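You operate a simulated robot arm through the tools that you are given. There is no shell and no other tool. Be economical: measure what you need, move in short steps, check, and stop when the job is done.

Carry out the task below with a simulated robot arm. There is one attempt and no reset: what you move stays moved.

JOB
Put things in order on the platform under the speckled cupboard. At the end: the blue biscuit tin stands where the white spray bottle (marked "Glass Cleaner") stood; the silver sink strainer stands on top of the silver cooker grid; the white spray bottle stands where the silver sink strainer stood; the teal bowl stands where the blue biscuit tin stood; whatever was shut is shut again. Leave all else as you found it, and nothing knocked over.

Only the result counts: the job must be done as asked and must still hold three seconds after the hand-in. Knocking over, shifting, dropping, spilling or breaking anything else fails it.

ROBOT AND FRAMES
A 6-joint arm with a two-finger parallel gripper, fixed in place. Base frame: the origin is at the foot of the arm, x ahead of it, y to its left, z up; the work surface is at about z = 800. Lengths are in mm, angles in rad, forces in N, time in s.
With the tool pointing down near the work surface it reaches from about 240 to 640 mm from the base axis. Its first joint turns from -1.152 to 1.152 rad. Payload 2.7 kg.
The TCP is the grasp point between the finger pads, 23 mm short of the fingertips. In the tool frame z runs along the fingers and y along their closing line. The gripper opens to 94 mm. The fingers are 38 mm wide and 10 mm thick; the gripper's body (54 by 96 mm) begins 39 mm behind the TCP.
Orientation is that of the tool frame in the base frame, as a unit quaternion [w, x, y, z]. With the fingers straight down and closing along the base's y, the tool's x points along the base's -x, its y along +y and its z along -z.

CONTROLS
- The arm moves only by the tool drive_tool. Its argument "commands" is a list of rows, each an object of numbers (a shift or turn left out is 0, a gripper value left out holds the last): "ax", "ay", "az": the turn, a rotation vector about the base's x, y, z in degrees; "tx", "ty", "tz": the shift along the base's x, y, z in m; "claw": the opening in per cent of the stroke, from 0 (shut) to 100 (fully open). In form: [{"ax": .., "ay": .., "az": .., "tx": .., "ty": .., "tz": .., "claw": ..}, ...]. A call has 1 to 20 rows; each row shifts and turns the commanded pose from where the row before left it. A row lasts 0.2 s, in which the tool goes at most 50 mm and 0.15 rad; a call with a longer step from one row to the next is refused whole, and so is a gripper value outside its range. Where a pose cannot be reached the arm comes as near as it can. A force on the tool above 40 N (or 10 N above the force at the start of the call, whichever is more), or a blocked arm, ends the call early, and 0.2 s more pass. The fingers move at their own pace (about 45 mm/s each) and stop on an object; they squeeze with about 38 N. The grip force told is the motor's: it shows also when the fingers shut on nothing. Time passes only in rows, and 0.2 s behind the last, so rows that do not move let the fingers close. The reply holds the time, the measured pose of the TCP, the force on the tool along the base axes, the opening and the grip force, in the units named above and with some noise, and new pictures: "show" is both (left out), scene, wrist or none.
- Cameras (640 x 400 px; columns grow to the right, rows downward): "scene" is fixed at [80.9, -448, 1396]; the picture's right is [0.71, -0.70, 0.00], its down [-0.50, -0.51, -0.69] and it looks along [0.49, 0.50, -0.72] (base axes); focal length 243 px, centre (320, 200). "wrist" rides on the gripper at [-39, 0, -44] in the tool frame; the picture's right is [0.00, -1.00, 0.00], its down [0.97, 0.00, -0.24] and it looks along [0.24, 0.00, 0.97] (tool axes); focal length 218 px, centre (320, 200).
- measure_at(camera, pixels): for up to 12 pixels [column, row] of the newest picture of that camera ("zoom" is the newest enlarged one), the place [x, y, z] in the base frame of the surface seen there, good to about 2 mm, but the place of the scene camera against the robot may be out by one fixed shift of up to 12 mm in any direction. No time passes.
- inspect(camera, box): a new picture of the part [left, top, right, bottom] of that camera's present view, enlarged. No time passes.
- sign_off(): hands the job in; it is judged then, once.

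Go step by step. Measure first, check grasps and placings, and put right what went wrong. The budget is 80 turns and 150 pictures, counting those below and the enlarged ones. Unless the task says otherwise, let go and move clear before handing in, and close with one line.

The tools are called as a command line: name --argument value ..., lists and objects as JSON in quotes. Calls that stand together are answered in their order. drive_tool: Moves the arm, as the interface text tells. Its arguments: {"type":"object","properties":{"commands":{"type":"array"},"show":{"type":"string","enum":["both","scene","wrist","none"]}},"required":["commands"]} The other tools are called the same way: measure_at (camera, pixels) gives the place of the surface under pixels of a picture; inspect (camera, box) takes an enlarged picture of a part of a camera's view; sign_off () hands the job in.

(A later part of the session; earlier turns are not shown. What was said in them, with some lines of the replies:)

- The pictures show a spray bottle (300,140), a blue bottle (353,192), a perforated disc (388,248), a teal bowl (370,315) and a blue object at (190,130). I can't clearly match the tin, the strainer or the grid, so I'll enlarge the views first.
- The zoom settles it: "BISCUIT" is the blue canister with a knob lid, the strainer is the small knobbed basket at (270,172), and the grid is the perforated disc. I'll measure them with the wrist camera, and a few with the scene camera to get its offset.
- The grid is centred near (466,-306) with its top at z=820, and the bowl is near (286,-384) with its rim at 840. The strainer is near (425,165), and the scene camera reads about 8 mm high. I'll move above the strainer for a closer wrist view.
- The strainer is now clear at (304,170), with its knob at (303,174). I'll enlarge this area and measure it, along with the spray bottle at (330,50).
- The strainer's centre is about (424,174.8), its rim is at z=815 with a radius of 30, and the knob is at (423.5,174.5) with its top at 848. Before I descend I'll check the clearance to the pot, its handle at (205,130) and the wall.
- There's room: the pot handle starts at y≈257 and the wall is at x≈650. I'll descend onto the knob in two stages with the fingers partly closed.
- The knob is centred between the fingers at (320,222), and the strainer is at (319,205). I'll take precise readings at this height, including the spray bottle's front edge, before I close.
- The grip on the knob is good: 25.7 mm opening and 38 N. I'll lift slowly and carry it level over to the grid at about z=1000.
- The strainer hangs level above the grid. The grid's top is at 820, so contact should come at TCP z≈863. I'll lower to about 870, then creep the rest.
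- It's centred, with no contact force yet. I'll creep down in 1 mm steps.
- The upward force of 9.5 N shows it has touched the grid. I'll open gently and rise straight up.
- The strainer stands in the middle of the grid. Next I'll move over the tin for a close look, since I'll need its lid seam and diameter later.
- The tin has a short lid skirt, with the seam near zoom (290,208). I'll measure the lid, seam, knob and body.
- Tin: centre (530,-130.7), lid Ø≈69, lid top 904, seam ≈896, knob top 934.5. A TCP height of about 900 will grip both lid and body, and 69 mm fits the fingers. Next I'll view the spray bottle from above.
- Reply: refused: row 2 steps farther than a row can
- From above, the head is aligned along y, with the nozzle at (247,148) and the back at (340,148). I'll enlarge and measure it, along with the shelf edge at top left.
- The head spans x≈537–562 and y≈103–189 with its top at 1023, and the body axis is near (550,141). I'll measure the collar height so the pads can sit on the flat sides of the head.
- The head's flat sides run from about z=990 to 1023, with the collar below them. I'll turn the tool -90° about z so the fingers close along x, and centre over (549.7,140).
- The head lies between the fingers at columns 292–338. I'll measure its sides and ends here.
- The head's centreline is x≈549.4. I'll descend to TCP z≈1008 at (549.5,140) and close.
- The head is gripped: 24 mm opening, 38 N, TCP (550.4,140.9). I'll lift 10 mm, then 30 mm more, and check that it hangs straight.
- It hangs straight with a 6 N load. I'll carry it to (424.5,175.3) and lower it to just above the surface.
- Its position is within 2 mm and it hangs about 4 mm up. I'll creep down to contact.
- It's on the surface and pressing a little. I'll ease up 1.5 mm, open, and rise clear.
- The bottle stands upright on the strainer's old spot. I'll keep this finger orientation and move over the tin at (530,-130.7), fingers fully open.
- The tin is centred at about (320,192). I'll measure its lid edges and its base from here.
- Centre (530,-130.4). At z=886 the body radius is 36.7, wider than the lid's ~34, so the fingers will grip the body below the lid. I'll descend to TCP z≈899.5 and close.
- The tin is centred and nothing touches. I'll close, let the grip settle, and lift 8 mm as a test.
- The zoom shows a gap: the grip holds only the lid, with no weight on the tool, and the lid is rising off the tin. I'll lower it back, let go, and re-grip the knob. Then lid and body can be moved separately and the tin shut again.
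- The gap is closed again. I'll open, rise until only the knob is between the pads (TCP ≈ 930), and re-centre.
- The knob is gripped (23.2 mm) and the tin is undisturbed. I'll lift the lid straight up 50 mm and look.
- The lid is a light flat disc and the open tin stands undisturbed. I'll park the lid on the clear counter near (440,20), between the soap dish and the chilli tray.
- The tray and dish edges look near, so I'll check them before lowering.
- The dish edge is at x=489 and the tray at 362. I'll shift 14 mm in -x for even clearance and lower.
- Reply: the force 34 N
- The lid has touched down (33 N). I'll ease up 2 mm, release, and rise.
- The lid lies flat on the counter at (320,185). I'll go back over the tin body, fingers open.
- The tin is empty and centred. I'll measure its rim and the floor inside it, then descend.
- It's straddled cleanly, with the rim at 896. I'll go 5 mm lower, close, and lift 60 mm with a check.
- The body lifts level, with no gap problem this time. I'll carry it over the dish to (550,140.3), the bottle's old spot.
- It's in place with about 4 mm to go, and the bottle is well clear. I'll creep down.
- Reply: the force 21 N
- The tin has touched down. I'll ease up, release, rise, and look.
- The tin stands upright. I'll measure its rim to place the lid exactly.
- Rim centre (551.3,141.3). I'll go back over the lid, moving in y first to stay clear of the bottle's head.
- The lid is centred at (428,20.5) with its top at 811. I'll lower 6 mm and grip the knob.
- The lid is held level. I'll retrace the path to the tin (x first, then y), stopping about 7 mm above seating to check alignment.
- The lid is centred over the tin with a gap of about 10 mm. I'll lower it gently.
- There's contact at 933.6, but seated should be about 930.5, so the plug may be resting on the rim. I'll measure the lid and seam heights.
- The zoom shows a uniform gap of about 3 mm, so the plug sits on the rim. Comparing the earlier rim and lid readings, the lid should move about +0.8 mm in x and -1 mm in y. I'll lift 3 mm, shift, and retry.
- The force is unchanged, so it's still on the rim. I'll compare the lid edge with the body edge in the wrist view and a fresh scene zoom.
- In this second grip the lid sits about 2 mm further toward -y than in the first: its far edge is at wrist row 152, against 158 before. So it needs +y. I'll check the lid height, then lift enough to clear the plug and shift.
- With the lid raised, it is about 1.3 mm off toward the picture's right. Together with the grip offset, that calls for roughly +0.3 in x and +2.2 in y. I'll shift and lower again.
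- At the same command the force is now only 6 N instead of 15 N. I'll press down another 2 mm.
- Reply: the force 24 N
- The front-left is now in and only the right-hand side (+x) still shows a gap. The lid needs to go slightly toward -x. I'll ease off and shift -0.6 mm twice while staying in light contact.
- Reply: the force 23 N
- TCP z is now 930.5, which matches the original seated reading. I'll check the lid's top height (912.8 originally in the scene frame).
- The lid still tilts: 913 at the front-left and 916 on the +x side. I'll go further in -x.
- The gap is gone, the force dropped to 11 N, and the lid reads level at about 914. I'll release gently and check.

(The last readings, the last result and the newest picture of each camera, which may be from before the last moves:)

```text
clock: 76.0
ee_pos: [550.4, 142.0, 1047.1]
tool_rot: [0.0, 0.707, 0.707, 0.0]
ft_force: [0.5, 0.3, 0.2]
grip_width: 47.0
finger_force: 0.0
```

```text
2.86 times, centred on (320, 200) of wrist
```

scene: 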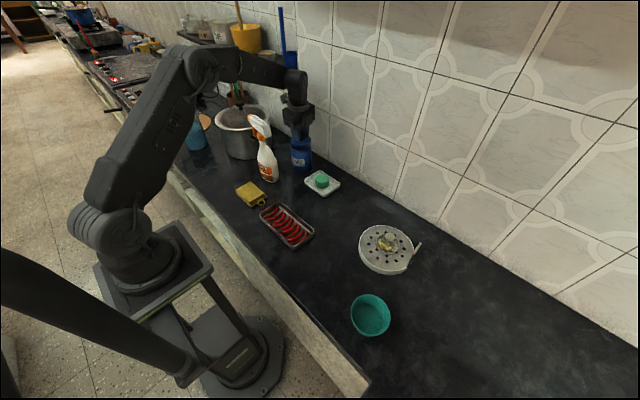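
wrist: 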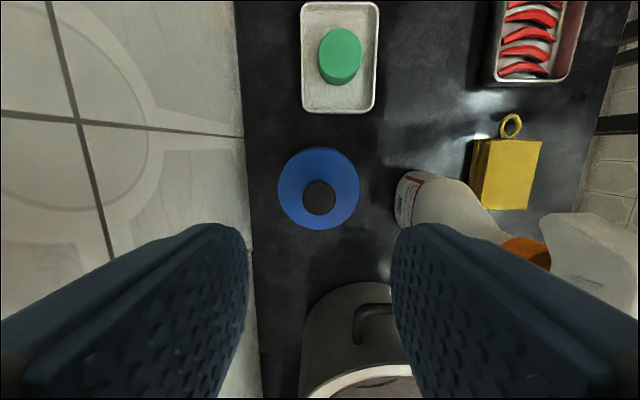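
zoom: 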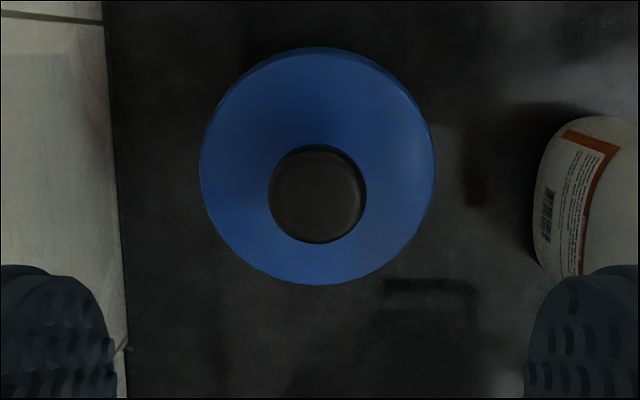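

The lid looks seated. I'll verify its height and level from the wrist view (originally 904, knob 934.5).

measure_at --camera "zoom" --pixels '[[206, 165], [428, 165], [320, 60], [320, 278], [240, 95], [395, 95], [245, 245], [390, 245], [316, 195], [275, 195], [358, 195], [318, 50]]'

```text
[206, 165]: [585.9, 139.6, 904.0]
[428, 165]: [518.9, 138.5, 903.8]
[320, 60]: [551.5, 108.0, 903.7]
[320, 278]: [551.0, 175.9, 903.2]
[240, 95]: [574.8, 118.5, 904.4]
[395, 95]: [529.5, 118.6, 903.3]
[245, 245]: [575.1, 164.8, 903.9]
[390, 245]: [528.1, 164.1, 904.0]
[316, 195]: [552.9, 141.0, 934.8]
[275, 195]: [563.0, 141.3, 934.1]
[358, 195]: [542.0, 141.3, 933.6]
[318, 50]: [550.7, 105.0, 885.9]
```

The lid is level at 904 all round with the knob at 934.3, so the tin is shut and stands at (552,141.5). Next I'll move over the bowl, going in -y first to stay clear of the bottle's head.

drive_tool --commands '[{"ty": -0.045, "claw": 100}, {"ty": -0.045}, {"ty": -0.045}, {"ty": -0.04, "tx": -0.028}, {"ty": -0.04, "tx": -0.028}, {"ty": -0.04, "tx": -0.028}, {"ty": -0.04, "tx": -0.028}, {"ty": -0.04, "tx": -0.028}, {"ty": -0.04, "tx": -0.028}, {"ty": -0.04, "tx": -0.028}, {"ty": -0.04, "tx": -0.028}, {"ty": -0.04, "tx": -0.028}, {"ty": -0.03, "tx": -0.012}, {}]'

```text
clock: 79.0
ee_pos: [285.9, -383.3, 1043.9]
tool_rot: [0.001, 0.706, 0.708, 0.0]
ft_force: [-0.7, -0.4, 1.4]
grip_width: 94.1
finger_force: 0.1
```

scene: 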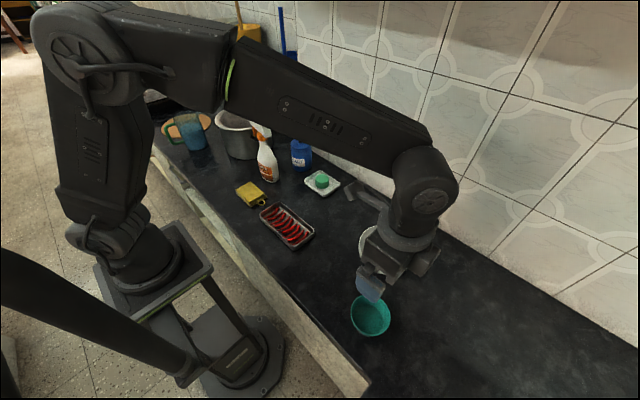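
wrist: 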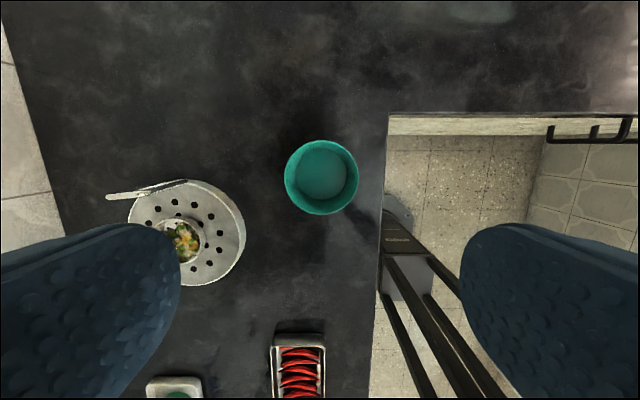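

inspect --camera "wrist" --box '[270, 130, 375, 225]'

measure_at --camera "wrist" --pixels '[[287, 178], [357, 178], [322, 142], [322, 213], [322, 170], [300, 165], [345, 190], [310, 205], [385, 190], [322, 212], [289, 170], [355, 170]]'

```text
4.21 times, centred on (322, 178) of wrist
```

zoom: 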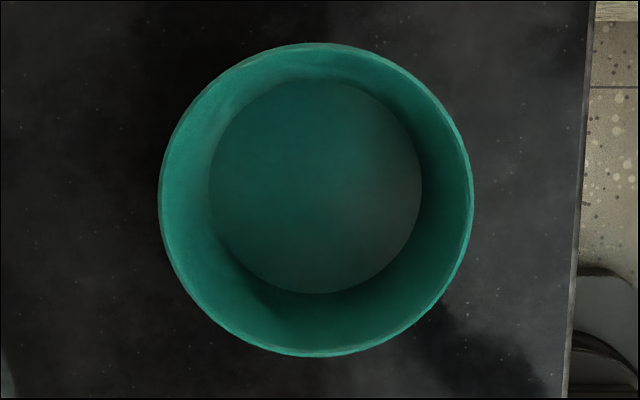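

```text
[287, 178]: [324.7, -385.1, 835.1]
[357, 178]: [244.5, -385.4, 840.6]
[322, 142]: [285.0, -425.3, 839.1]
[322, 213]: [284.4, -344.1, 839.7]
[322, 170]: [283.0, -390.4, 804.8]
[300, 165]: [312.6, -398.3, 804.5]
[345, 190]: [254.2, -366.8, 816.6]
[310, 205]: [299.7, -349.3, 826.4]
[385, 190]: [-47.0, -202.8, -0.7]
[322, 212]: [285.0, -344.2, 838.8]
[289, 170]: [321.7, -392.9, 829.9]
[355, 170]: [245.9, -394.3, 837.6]
```

The bowl is empty: Ø≈82, centre (285.2,-384.8), rim 840. A centred grip across the diameter fits with 6 mm to spare on each side. I'll descend to about TCP 850 and check.

drive_tool --commands '[{"tx": -0.0007, "ty": -0.0015}, {"tz": -0.045}, {"tz": -0.045}, {"tz": -0.045}, {"tz": -0.03}, {"tz": -0.015}, {}]' --show "wrist"

```text
clock: 80.6
ee_pos: [285.1, -381.9, 864.3]
tool_rot: [0.0, 0.707, 0.707, 0.0]
ft_force: [1.4, -0.1, -0.2]
grip_width: 94.0
finger_force: 0.1
```

wrist: 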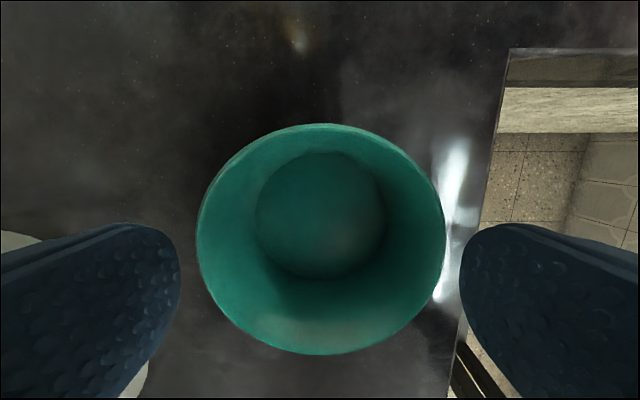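

The bowl sits evenly between the fingers (columns 196–447, between 180 and 458). I'll lower to about z=837, close, and test-lift.

drive_tool --commands '[{"ty": -0.001, "tz": -0.012}, {"tz": -0.015}, {}, {"claw": 0}, {"claw": 0}, {}, {"tz": 0.005}, {"tz": 0.015}, {"tz": 0.02}, {}]'

inspect --camera "scene" --box '[320, 230, 440, 350]'

```text
clock: 82.8
ee_pos: [285.0, -381.6, 878.6]
tool_rot: [0.001, 0.707, 0.707, 0.0]
ft_force: [0.2, 0.8, 0.0]
grip_width: 82.9
finger_force: 38.1
```

scene: 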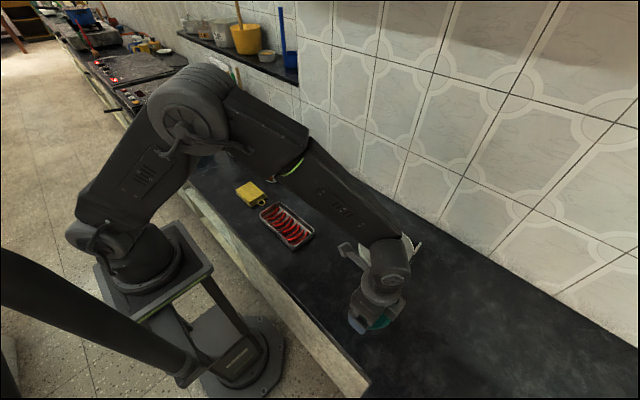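
wrist: 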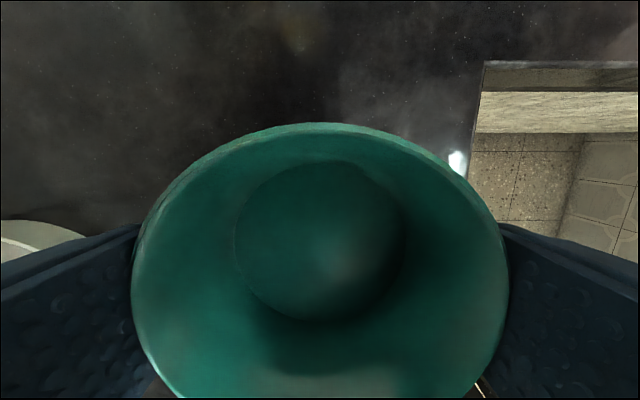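

```text
3.33 times, centred on (380, 290) of scene
```

zoom: 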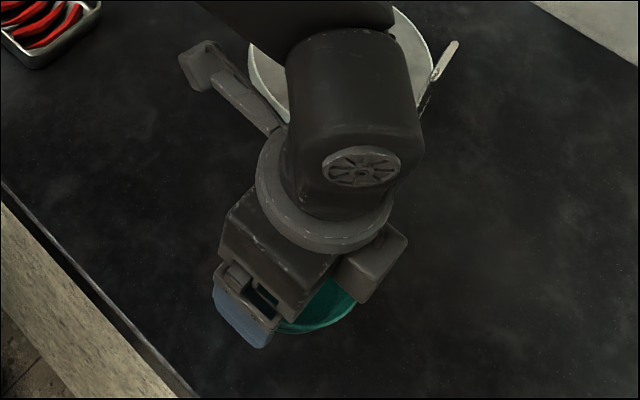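

The bowl is held level (82.9 mm). I'll raise it above the strainer and grid and carry it to the tin's old place at (530,-130.5).

drive_tool --commands '[{"tz": 0.04}, {"tz": 0.045}, {"tx": 0.015, "ty": 0.015}, {"tx": 0.026, "ty": 0.027}, {"tx": 0.026, "ty": 0.027}, {"tx": 0.026, "ty": 0.027}, {"tx": 0.026, "ty": 0.027}, {"tx": 0.026, "ty": 0.027}, {"tx": 0.026, "ty": 0.027}, {"tx": 0.026, "ty": 0.027}, {"tx": 0.026, "ty": 0.027}, {"tx": 0.022, "ty": 0.022}, {}, {"tz": -0.04}, {"tz": -0.04}, {"tz": -0.03}, {}]'

inspect --camera "scene" --box '[300, 140, 440, 270]'

```text
clock: 86.4
ee_pos: [530.2, -133.4, 853.1]
tool_rot: [0.0, 0.707, 0.707, 0.0]
ft_force: [0.3, -0.8, 0.3]
grip_width: 82.9
finger_force: 38.2
```

scene: 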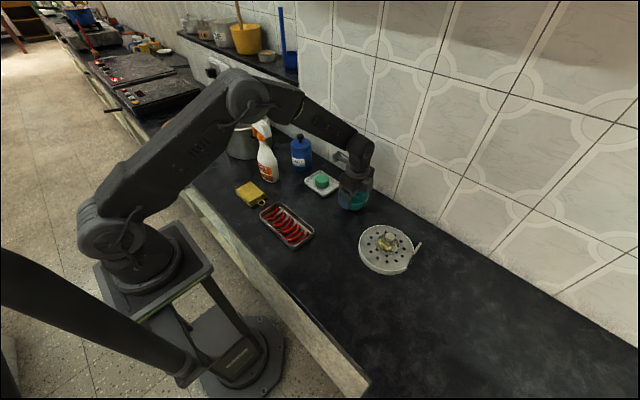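
wrist: 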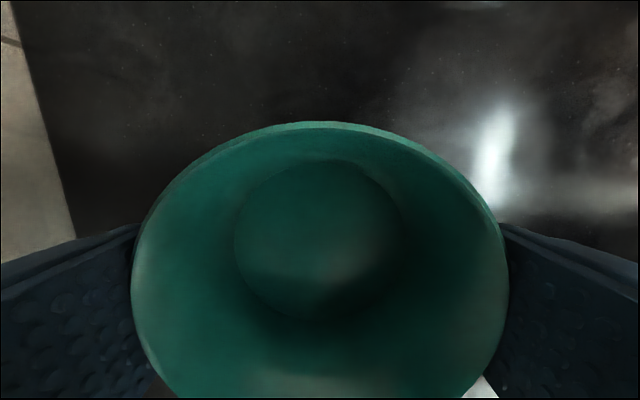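

```text
3.08 times, centred on (370, 205) of scene
```

zoom: 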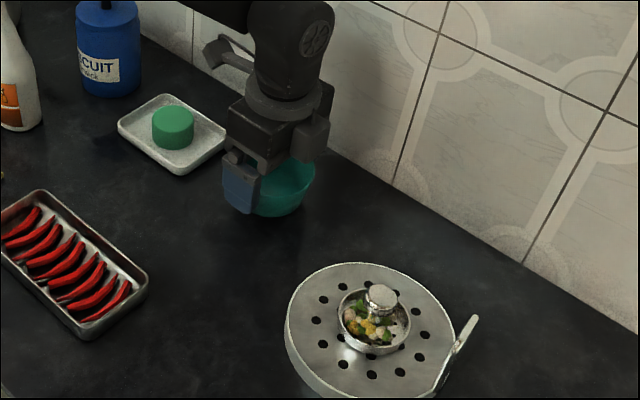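

The bowl is about 17 mm above the surface. I'll measure its rim for the final centring.

measure_at --camera "wrist" --pixels '[[235, 240], [402, 240], [318, 164], [318, 315], [318, 126], [140, 270], [501, 270], [200, 165], [440, 165], [318, 240]]'

```text
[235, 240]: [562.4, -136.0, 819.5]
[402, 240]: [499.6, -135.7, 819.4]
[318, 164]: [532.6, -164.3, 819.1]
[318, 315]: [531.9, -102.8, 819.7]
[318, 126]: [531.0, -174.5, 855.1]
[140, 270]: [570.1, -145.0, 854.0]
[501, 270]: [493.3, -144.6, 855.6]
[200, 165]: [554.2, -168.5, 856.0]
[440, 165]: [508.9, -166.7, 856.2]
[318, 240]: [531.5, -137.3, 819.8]
```

The bowl is level (floor 819.5) and centred at (531,-133.6). I'll shift (-0.8,+3) and lower about 14 mm, then creep.

drive_tool --commands '[{"tx": -0.0008, "ty": 0.003}, {"tz": -0.008}, {"tz": -0.004}, {"tz": -0.001}, {"tz": -0.001}, {}]' --show "none"

```text
clock: 87.8
ee_pos: [529.7, -128.1, 839.3]
tool_rot: [0.0, 0.707, 0.707, 0.0]
ft_force: [0.6, -0.5, -0.7]
grip_width: 82.8
finger_force: 37.9
```

drive_tool --commands '[{"tz": -0.001}, {"tz": -0.001}, {}]' --show "none"

```text
clock: 88.6
ee_pos: [530.3, -128.3, 838.0]
tool_rot: [0.0, 0.707, 0.707, 0.0]
ft_force: [-1.8, 0.2, 5.1]
grip_width: 82.7
finger_force: 38.2
```

The bowl has touched down softly at 5 N. I'll open fully and rise straight up.

drive_tool --commands '[{"claw": 100}, {}, {}, {"tz": 0.02}, {"tz": 0.04}, {"tz": 0.045}, {"tz": 0.045}, {"tz": 0.045}, {"tz": 0.045}, {}]'

```text
clock: 90.8
ee_pos: [528.9, -128.3, 1078.8]
tool_rot: [0.0, 0.707, 0.707, 0.001]
ft_force: [-0.4, 0.1, -0.3]
grip_width: 93.8
finger_force: 0.1
```

scene: 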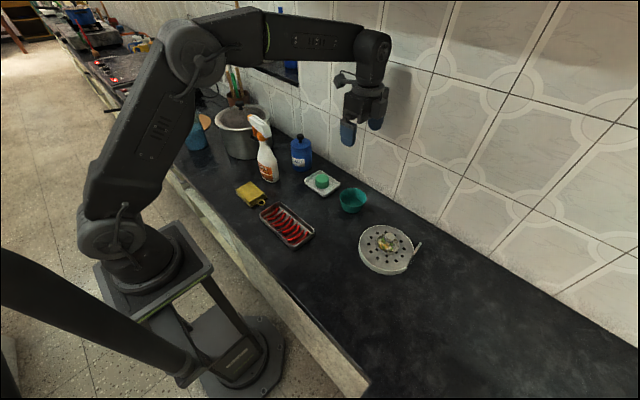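
wrist: 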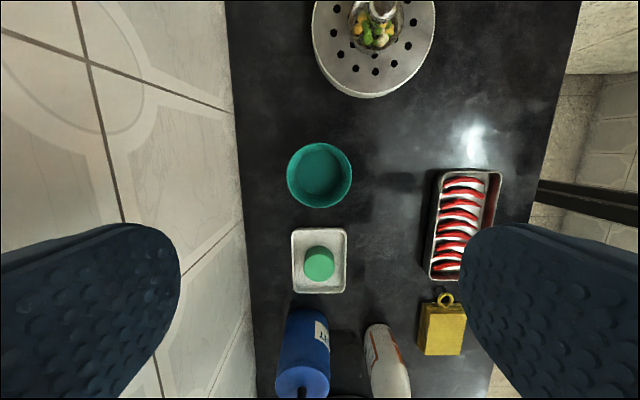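

Everything stands where it should. I'll do a last check of positions and a closer look before handing in.

inspect --camera "scene" --box '[220, 100, 440, 280]'

measure_at --camera "wrist" --pixels '[[289, 175], [350, 175], [320, 145], [320, 205], [320, 172], [293, 262], [346, 262], [318, 230]]'

```text
2.22 times, centred on (330, 190) of scene
```

zoom: 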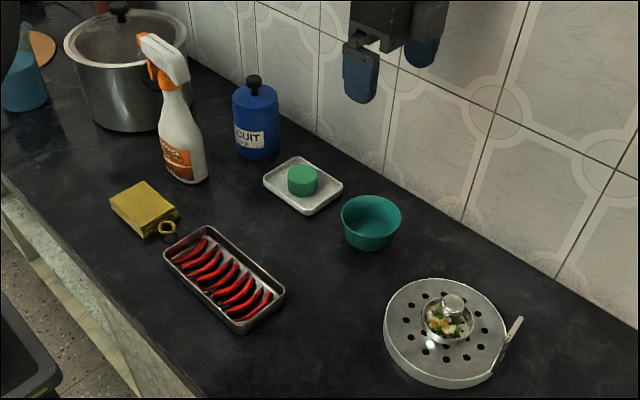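

```text
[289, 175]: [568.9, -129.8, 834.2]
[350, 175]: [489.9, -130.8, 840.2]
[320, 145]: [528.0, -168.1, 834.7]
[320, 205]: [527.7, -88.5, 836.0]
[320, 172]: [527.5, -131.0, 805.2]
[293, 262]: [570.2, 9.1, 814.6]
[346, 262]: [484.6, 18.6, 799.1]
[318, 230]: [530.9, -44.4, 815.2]
```

The bowl is at (529,-129.5), the tin is shut, the bottle is upright, the strainer is on the grid, and the dish, tray and sponge look unmoved. The gripper is clear, so I'm handing in.

sign_off

```text
The job is handed in.
```

All four items are in their asked-for places, the biscuit tin's lid is back on and level, and nothing was knocked over. I had to take the lid off to move the tin.
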